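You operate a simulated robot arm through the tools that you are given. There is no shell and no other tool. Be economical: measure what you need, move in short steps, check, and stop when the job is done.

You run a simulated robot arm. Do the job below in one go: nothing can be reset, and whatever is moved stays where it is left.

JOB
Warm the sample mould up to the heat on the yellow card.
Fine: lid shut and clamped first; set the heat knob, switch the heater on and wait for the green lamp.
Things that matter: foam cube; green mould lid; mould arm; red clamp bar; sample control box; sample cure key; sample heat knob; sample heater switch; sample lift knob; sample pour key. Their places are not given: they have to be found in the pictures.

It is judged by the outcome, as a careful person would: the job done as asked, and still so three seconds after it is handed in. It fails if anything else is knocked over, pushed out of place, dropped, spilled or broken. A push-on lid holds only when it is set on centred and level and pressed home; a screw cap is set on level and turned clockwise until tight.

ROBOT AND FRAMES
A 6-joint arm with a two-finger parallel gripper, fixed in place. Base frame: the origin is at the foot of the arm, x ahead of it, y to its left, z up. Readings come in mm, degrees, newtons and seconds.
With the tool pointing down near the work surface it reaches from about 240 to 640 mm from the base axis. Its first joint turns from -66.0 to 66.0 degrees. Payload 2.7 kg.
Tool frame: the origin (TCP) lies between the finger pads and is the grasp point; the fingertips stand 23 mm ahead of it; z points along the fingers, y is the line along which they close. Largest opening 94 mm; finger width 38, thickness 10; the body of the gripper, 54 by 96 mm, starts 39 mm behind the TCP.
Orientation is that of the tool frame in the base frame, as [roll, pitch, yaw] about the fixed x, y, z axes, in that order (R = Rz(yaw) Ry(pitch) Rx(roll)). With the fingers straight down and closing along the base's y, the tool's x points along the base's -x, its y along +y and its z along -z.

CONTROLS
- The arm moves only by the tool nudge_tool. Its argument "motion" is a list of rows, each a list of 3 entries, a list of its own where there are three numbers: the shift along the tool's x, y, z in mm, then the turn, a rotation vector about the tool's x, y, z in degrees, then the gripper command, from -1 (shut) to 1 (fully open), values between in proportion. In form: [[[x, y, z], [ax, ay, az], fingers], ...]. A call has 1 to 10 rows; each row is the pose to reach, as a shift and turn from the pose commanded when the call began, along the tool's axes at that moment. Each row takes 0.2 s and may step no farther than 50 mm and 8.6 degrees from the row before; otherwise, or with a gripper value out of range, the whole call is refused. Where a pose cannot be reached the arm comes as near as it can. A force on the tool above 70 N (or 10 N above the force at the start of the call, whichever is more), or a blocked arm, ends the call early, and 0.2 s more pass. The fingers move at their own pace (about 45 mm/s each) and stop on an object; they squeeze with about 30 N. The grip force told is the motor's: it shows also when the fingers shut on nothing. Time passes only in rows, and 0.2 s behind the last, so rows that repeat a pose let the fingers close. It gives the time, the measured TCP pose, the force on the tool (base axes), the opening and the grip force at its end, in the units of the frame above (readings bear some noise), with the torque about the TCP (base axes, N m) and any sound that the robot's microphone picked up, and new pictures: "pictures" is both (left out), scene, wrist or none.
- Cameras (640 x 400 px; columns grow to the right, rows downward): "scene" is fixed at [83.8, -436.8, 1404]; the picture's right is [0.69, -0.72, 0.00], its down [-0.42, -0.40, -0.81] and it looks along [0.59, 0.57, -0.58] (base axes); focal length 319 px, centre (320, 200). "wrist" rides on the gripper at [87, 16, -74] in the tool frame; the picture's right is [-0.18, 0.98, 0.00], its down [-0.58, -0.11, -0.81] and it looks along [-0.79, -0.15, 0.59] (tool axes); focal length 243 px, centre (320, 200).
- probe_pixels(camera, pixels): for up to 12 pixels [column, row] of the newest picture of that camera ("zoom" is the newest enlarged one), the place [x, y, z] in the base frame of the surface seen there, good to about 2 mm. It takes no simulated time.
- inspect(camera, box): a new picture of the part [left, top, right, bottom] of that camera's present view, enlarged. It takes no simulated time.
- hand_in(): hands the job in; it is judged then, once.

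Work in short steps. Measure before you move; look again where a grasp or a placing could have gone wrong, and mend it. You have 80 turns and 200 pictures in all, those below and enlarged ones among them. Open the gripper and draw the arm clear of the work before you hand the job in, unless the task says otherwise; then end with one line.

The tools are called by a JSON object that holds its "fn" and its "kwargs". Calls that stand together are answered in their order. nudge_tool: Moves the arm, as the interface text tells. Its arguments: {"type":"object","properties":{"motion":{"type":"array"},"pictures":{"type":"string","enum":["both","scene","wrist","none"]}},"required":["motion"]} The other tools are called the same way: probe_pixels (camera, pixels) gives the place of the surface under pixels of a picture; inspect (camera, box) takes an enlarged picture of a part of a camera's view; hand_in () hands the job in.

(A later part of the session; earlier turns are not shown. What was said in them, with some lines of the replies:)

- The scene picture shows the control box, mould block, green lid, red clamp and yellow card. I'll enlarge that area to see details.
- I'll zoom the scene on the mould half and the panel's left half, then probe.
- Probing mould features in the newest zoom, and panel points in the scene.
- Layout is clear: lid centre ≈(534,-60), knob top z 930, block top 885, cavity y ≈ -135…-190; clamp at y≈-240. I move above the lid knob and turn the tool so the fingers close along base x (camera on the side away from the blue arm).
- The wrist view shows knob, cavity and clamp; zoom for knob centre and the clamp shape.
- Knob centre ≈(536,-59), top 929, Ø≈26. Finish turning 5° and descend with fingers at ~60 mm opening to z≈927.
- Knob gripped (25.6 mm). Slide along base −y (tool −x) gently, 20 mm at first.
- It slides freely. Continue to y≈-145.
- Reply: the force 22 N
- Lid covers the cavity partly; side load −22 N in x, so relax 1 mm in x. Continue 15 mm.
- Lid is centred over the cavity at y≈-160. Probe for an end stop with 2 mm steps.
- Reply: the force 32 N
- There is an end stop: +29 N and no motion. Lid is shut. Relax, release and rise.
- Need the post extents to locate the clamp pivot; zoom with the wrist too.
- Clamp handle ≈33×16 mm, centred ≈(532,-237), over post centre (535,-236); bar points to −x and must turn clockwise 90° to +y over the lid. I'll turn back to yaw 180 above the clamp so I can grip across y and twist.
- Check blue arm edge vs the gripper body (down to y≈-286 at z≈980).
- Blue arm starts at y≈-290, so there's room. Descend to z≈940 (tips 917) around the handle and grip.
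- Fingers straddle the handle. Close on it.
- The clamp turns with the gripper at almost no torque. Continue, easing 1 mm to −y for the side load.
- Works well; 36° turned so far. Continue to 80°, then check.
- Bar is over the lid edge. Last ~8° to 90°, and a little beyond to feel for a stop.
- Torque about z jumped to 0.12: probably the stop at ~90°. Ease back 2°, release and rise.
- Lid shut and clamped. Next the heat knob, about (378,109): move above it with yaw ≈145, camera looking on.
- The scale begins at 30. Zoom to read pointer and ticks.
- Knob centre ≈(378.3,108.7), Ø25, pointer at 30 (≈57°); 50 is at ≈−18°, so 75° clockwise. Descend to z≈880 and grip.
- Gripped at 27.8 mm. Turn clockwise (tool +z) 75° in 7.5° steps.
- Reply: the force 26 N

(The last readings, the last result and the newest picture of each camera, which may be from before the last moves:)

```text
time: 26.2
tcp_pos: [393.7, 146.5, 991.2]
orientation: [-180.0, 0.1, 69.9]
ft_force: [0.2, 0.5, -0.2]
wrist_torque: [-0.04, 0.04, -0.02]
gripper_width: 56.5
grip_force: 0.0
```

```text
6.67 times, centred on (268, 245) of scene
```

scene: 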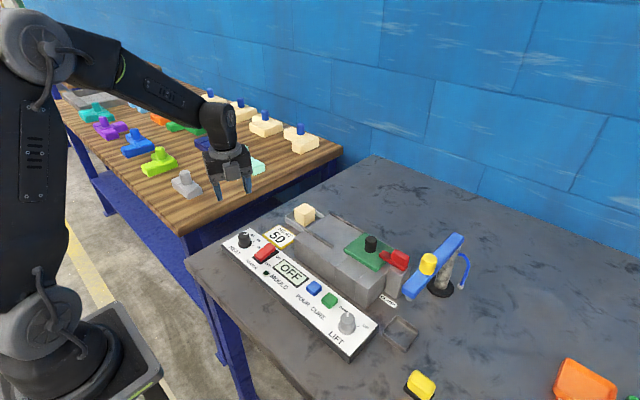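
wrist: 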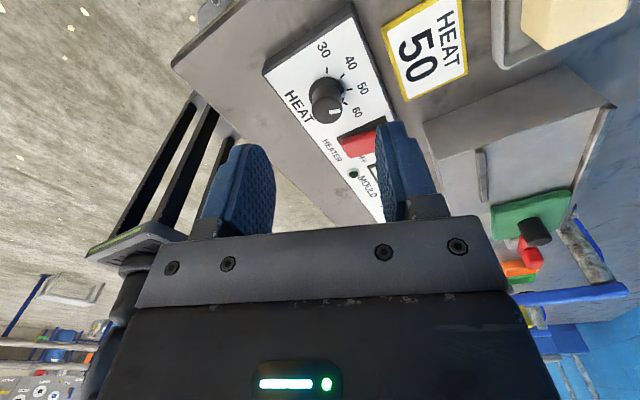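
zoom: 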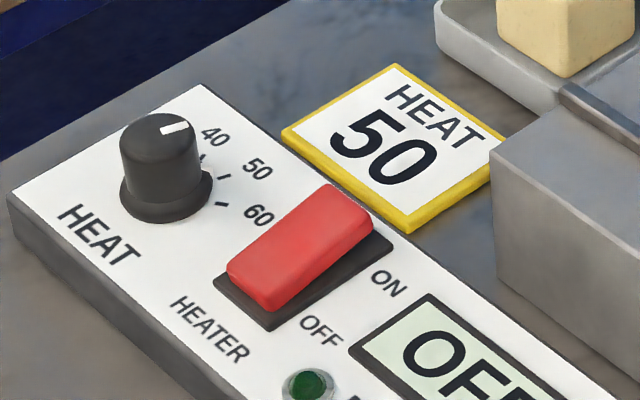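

The pointer moved; check where from the wrist.

{"fn": "inspect", "kwargs": {"camera": "wrist", "box": [272, 35, 400, 115]}}

{"fn": "probe_pixels", "kwargs": {"camera": "zoom", "pixels": [[268, 340], [335, 370], [300, 350], [265, 370], [370, 340], [360, 265]]}}

```text
5.00 times, centred on (336, 75) of wrist
```

zoom: 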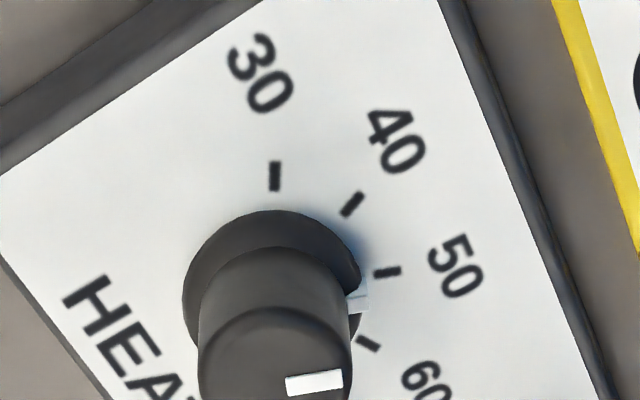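

```text
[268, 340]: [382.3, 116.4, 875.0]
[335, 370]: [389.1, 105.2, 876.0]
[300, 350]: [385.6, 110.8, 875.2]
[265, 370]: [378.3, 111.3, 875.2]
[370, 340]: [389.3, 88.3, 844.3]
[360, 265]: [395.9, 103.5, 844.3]
```

{"fn": "inspect", "kwargs": {"camera": "wrist", "box": [296, 65, 360, 125]}}

{"fn": "probe_pixels", "kwargs": {"camera": "wrist", "pixels": [[329.8, 111.8], [340, 110.7], [347.2, 89.4], [351.8, 89], [344.2, 93.8], [345, 103], [325.8, 110]]}}

```text
6.67 times, centred on (328, 95) of wrist
```

zoom: 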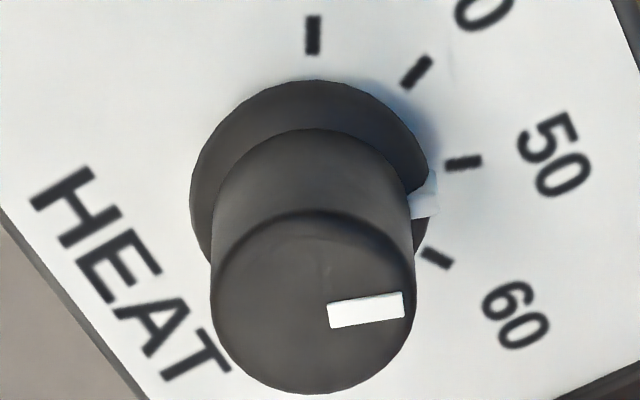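

```text
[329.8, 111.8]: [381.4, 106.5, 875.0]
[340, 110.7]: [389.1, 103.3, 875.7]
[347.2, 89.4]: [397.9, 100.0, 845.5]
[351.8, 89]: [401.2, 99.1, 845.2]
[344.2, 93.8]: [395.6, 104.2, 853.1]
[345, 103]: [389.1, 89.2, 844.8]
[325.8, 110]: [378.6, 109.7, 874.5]
```

Tick angles look like 60/20/−20/−60°, so spacing is 40° and the pointer (turned 75°) sits ~4–5° short of 50. Regrip and turn 5° more.

{"fn": "nudge_tool", "kwargs": {"motion": [[[-40, 0, 30], [0, 0, 0], 0.2], [[-40, 0, 70], [0, 0, 0], 0.2], [[-40, 0, 100], [0, 0, 0], 0.2], [[-40, 0, 110], [0, 0, 0], 0.2], [[-40, 0, 110], [0, 0, 0], -1], [[-40, 0, 110], [0, 0, 0], -1], [[-40, 0, 110], [0, 0, 0], -1]], "pictures": "none"}}

{"fn": "nudge_tool", "kwargs": {"motion": [[[0, 0, 0], [0, 0, 2.5], -1], [[0, 0, 0], [0, 0, 5], -1], [[0, 0, 0], [0, 0, 5], -1], [[0, 0, 0], [0, 0, 5], 0.2], [[0, 0, 0], [0, 0, 5], 0.2], [[0, 0, -40], [0, 0, 5], 0.2], [[0, 0, -80], [0, 0, 5], 0.2], [[40, 0, -110], [0, 0, 5], 0.2]], "pictures": "both"}}

{"fn": "inspect", "kwargs": {"camera": "wrist", "box": [296, 65, 360, 125]}}

```text
time: 27.8
tcp_pos: [378.8, 108.3, 879.4]
orientation: [-179.8, 0.2, 69.9]
ft_force: [-13.6, 5.3, -0.9]
wrist_torque: [-0.07, -0.17, -0.03]
gripper_width: 27.7
grip_force: 44.9
```

```text
time: 29.6
tcp_pos: [392.8, 147.4, 990.7]
orientation: [-180.0, 0.1, 65.0]
ft_force: [0.0, -0.3, 0.9]
wrist_torque: [-0.01, 0.02, 0.0]
gripper_width: 56.5
grip_force: 0.0
```

scene: 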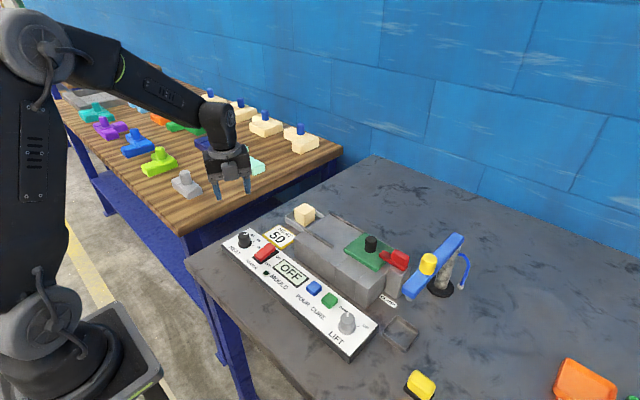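
wrist: 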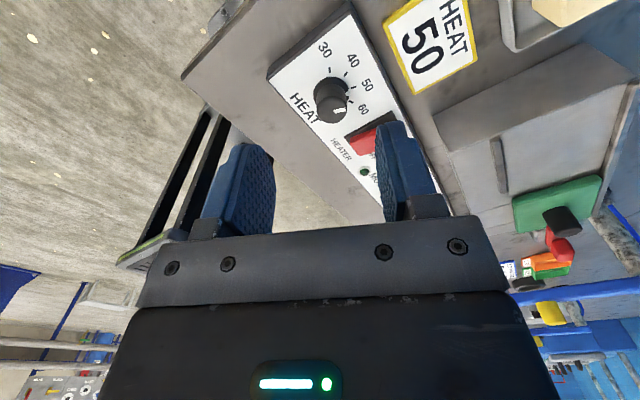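

```text
6.67 times, centred on (328, 95) of wrist
```

zoom: 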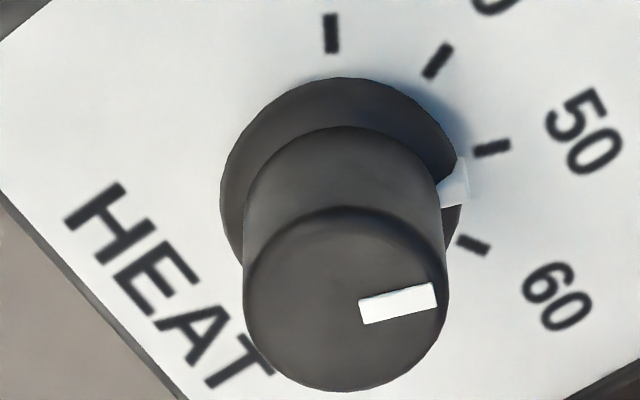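

Pointer now aligned with 50. Next the heater rocker (x 368–412, y≈40; the ON end at high x is raised, z 864). Move above its ON end with closed fingers at yaw 90.

{"fn": "nudge_tool", "kwargs": {"motion": [[[-23, 14, 10], [0, 0, -6], -1], [[-46, 29, 20], [0, 0, -12.5], -1], [[-69, 43, 40], [0, 0, -19], -1], [[-91.7, 57.4, 60], [0, 0, -25], -1], [[-91.7, 57.4, 60], [0, 0, -25], -1], [[-91.7, 57.4, 60], [0, 0, -25], -1]], "pictures": "both"}}

{"fn": "inspect", "kwargs": {"camera": "scene", "box": [220, 205, 316, 265]}}

{"fn": "inspect", "kwargs": {"camera": "wrist", "box": [230, 80, 390, 180]}}

```text
time: 31.0
tcp_pos: [406.1, 39.3, 929.4]
orientation: [-180.0, -0.1, 89.9]
ft_force: [-0.6, -0.3, 0.8]
wrist_torque: [0.0, 0.01, 0.02]
gripper_width: 0.0
grip_force: 30.1
```

scene: 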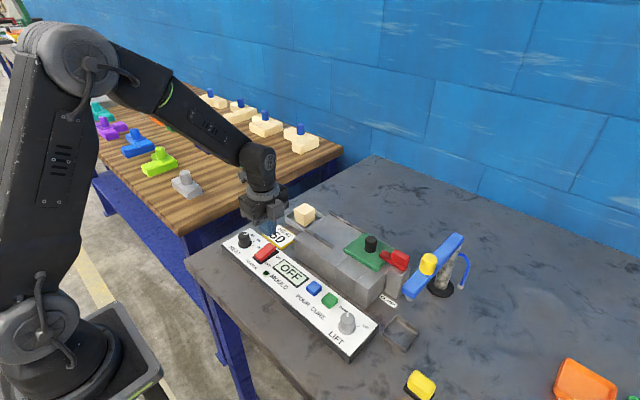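
wrist: 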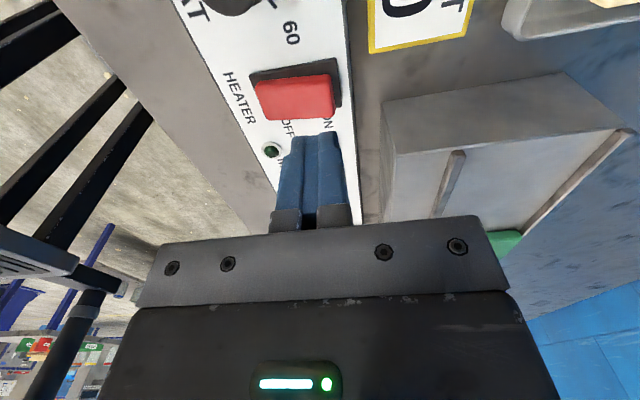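

```text
6.67 times, centred on (268, 235) of scene
```

zoom: 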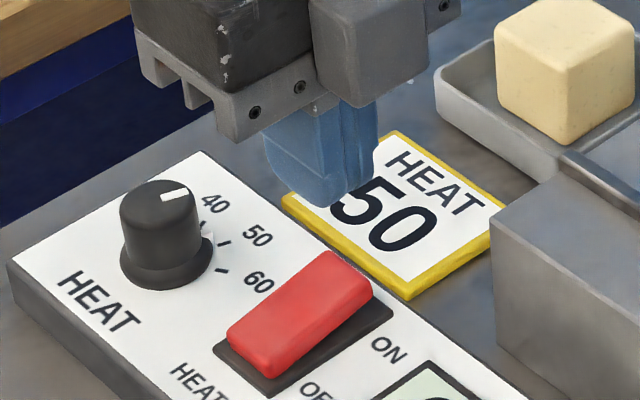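

```text
4.00 times, centred on (310, 130) of wrist
```

zoom: 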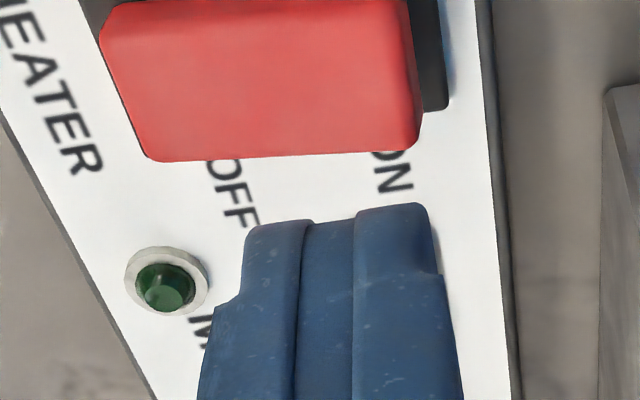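

{"fn": "probe_pixels", "kwargs": {"camera": "zoom", "pixels": [[115, 50], [400, 30], [145, 125], [405, 120], [260, 90], [350, 90], [420, 150], [435, 60]]}}

```text
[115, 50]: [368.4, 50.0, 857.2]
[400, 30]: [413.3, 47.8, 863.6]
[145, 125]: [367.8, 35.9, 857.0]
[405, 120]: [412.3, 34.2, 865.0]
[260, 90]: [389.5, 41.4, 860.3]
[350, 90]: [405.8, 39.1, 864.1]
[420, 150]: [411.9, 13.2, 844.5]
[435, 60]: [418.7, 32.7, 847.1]
```

Rocker pivots near x 390; pressing at x≈407. Contact expected near TCP z 888; press in 2 mm steps to ~879.

{"fn": "nudge_tool", "kwargs": {"motion": [[[0, 1, 25], [0, 0, 0], -1], [[0, 1, 38], [0, 0, 0], -1], [[0, 1, 41], [0, 0, 0], -1], [[0, 1, 43], [0, 0, 0], -1], [[0, 1, 45], [0, 0, 0], -1], [[0, 1, 47], [0, 0, 0], -1], [[0, 1, 49], [0, 0, 0], -1]], "pictures": "both"}}

{"fn": "inspect", "kwargs": {"camera": "scene", "box": [220, 215, 348, 295]}}

```text
time: 32.6
tcp_pos: [407.4, 39.6, 883.3]
orientation: [179.8, 0.0, 90.1]
ft_force: [-8.0, -1.8, 25.1]
wrist_torque: [0.03, 0.42, 0.03]
gripper_width: 0.2
grip_force: 30.1
```

scene: 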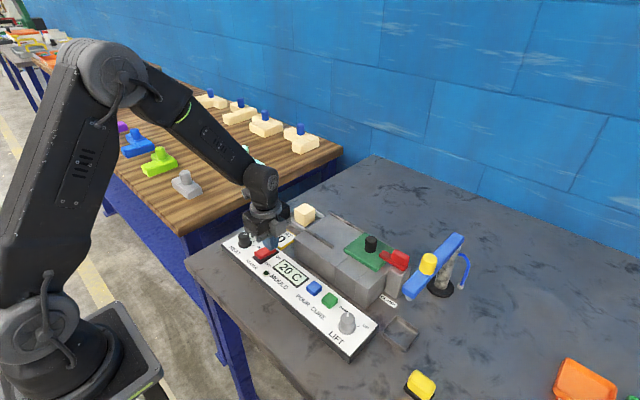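
wrist: 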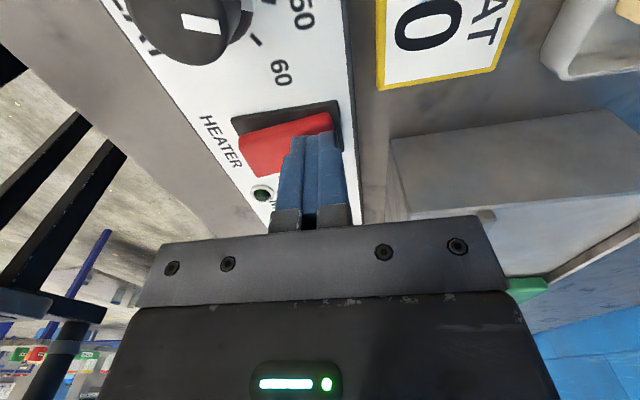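

```text
5.00 times, centred on (284, 255) of scene
```

zoom: 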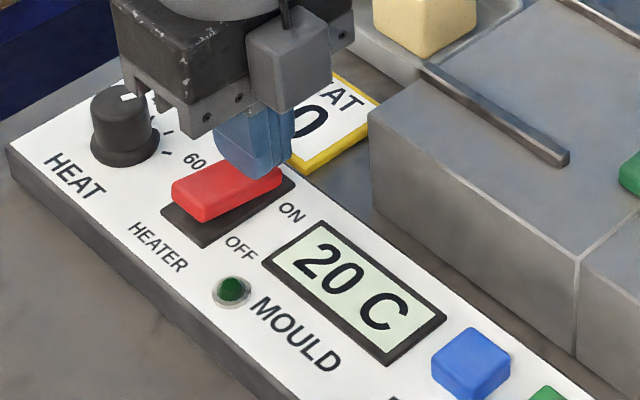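

The display shows 20 C: the heater is on and the rocker flipped. Rise clear and wait.

{"fn": "nudge_tool", "kwargs": {"motion": [[[0, 0, -20], [0, 0, 0], -1], [[0, 0, -60], [0, 0, 0], -1], [[0, 0, -100], [0, 0, 0], -1], [[0, 0, -140], [0, 0, 0], 0], [[0, 0, -140], [0, 0, 0], 0], [[0, 0, -140], [0, 0, 0], 0], [[0, 0, -140], [0, 0, 0], 0], [[0, 0, -140], [0, 0, 0], 0], [[0, 0, -140], [0, 0, 0], 0], [[0, 0, -140], [0, 0, 0], 0]], "pictures": "scene"}}

{"fn": "inspect", "kwargs": {"camera": "scene", "box": [220, 215, 348, 295]}}

```text
time: 34.8
tcp_pos: [406.6, 38.9, 1021.4]
orientation: [180.0, 0.1, 90.0]
ft_force: [0.5, 0.3, -0.2]
wrist_torque: [0.01, -0.04, -0.03]
gripper_width: 46.7
grip_force: 0.1
```

scene: 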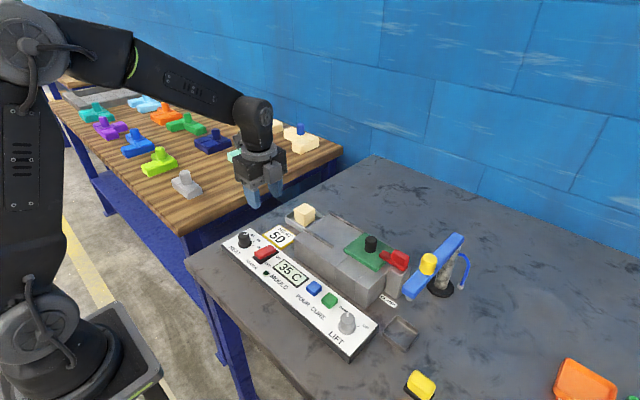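

```text
5.00 times, centred on (284, 255) of scene
```

zoom: 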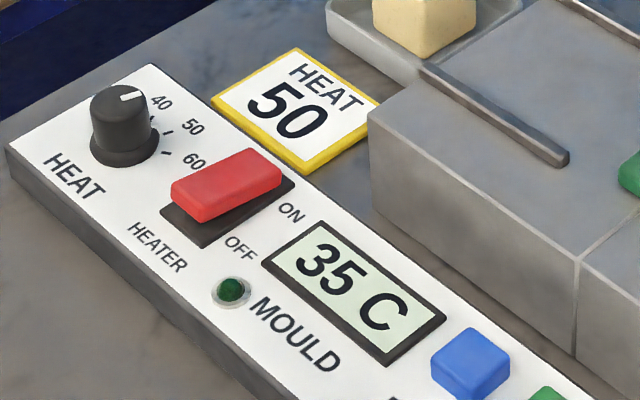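

It heats: 35 C. Wait more, lifting a little farther clear.

{"fn": "nudge_tool", "kwargs": {"motion": [[[0, 0, -30], [0, 0, 0], 0], [[0, 0, -60], [0, 0, 0], 0], [[0, 0, -60], [0, 0, 0], 0], [[0, 0, -60], [0, 0, 0], 0], [[0, 0, -60], [0, 0, 0], 0], [[0, 0, -60], [0, 0, 0], 0], [[0, 0, -60], [0, 0, 0], 0], [[0, 0, -60], [0, 0, 0], 0], [[0, 0, -60], [0, 0, 0], 0], [[0, 0, -60], [0, 0, 0], 1]], "pictures": "none"}}

{"fn": "nudge_tool", "kwargs": {"motion": [[[0, 0, 0], [0, 0, 0], 1], [[0, 0, 0], [0, 0, 0], 1], [[0, 0, 0], [0, 0, 0], 1], [[0, 0, 0], [0, 0, 0], 1], [[0, 0, 0], [0, 0, 0], 1], [[0, 0, 0], [0, 0, 0], 1], [[0, 0, 0], [0, 0, 0], 1], [[0, 0, 0], [0, 0, 0], 1], [[0, 0, 0], [0, 0, 0], 1], [[0, 0, 0], [0, 0, 0], 1]], "pictures": "scene"}}

{"fn": "inspect", "kwargs": {"camera": "scene", "box": [220, 205, 428, 335]}}

```text
time: 37.0
tcp_pos: [405.7, 39.4, 1080.6]
orientation: [179.9, 0.0, 90.1]
ft_force: [-0.1, -1.0, 0.0]
wrist_torque: [-0.01, -0.01, 0.0]
gripper_width: 82.0
grip_force: 0.0
```

```text
time: 39.2
tcp_pos: [406.6, 38.3, 1080.4]
orientation: [180.0, 0.0, 90.0]
ft_force: [0.1, -1.0, -0.8]
wrist_torque: [-0.02, 0.03, 0.0]
gripper_width: 94.1
grip_force: 0.1
```

scene: 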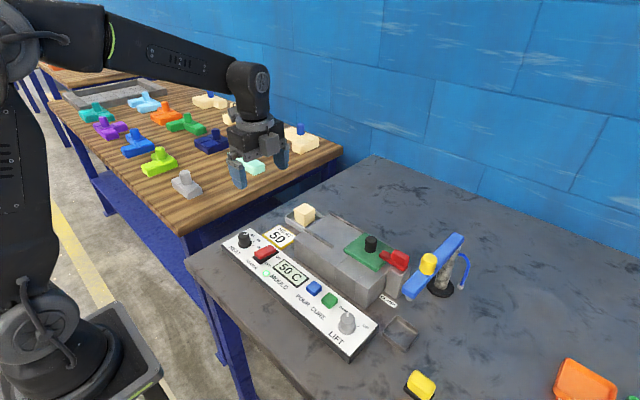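

```text
3.08 times, centred on (324, 270) of scene
```

zoom: 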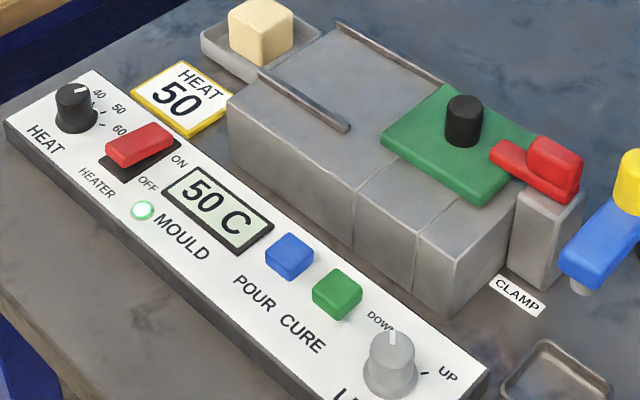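

Display reads 50 C and the green lamp is lit. One more 2 s wait to confirm it holds.

{"fn": "nudge_tool", "kwargs": {"motion": [[[0, 0, 0], [0, 0, 0], 1], [[0, 0, 0], [0, 0, 0], 1], [[0, 0, 0], [0, 0, 0], 1], [[0, 0, 0], [0, 0, 0], 1], [[0, 0, 0], [0, 0, 0], 1], [[0, 0, 0], [0, 0, 0], 1], [[0, 0, 0], [0, 0, 0], 1], [[0, 0, 0], [0, 0, 0], 1], [[0, 0, 0], [0, 0, 0], 1], [[0, 0, 0], [0, 0, 0], 1]], "pictures": "scene"}}

{"fn": "inspect", "kwargs": {"camera": "scene", "box": [220, 215, 348, 295]}}

```text
time: 41.4
tcp_pos: [407.0, 39.1, 1081.1]
orientation: [-180.0, 0.0, 90.0]
ft_force: [0.2, 0.4, 0.7]
wrist_torque: [0.0, -0.02, 0.01]
gripper_width: 93.9
grip_force: 0.1
```

scene: 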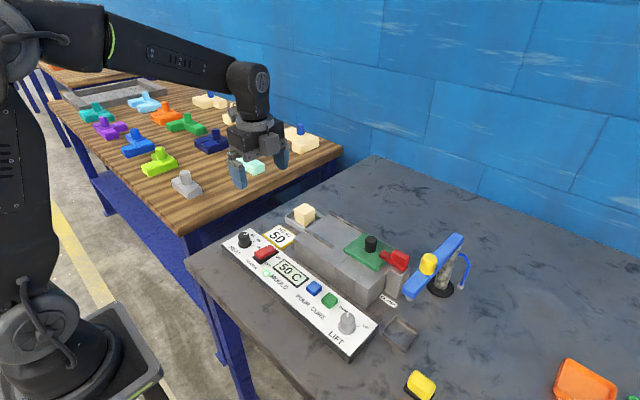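

```text
5.00 times, centred on (284, 255) of scene
```

zoom: 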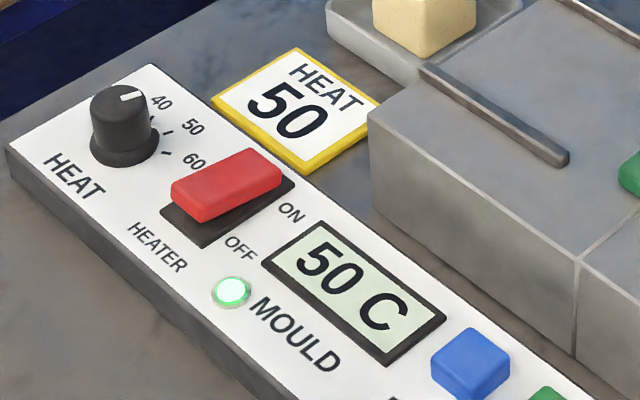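

It holds at 50 C with the lamp green; the arm is clear and the gripper open. Handing in.

{"fn": "hand_in", "kwargs": {}}

```text
The job is handed in.
```

The sample mould is at 50 C, the heat on the yellow card: the lid is shut and clamped, the heat knob is set to 50, the heater is on and the green lamp is lit.
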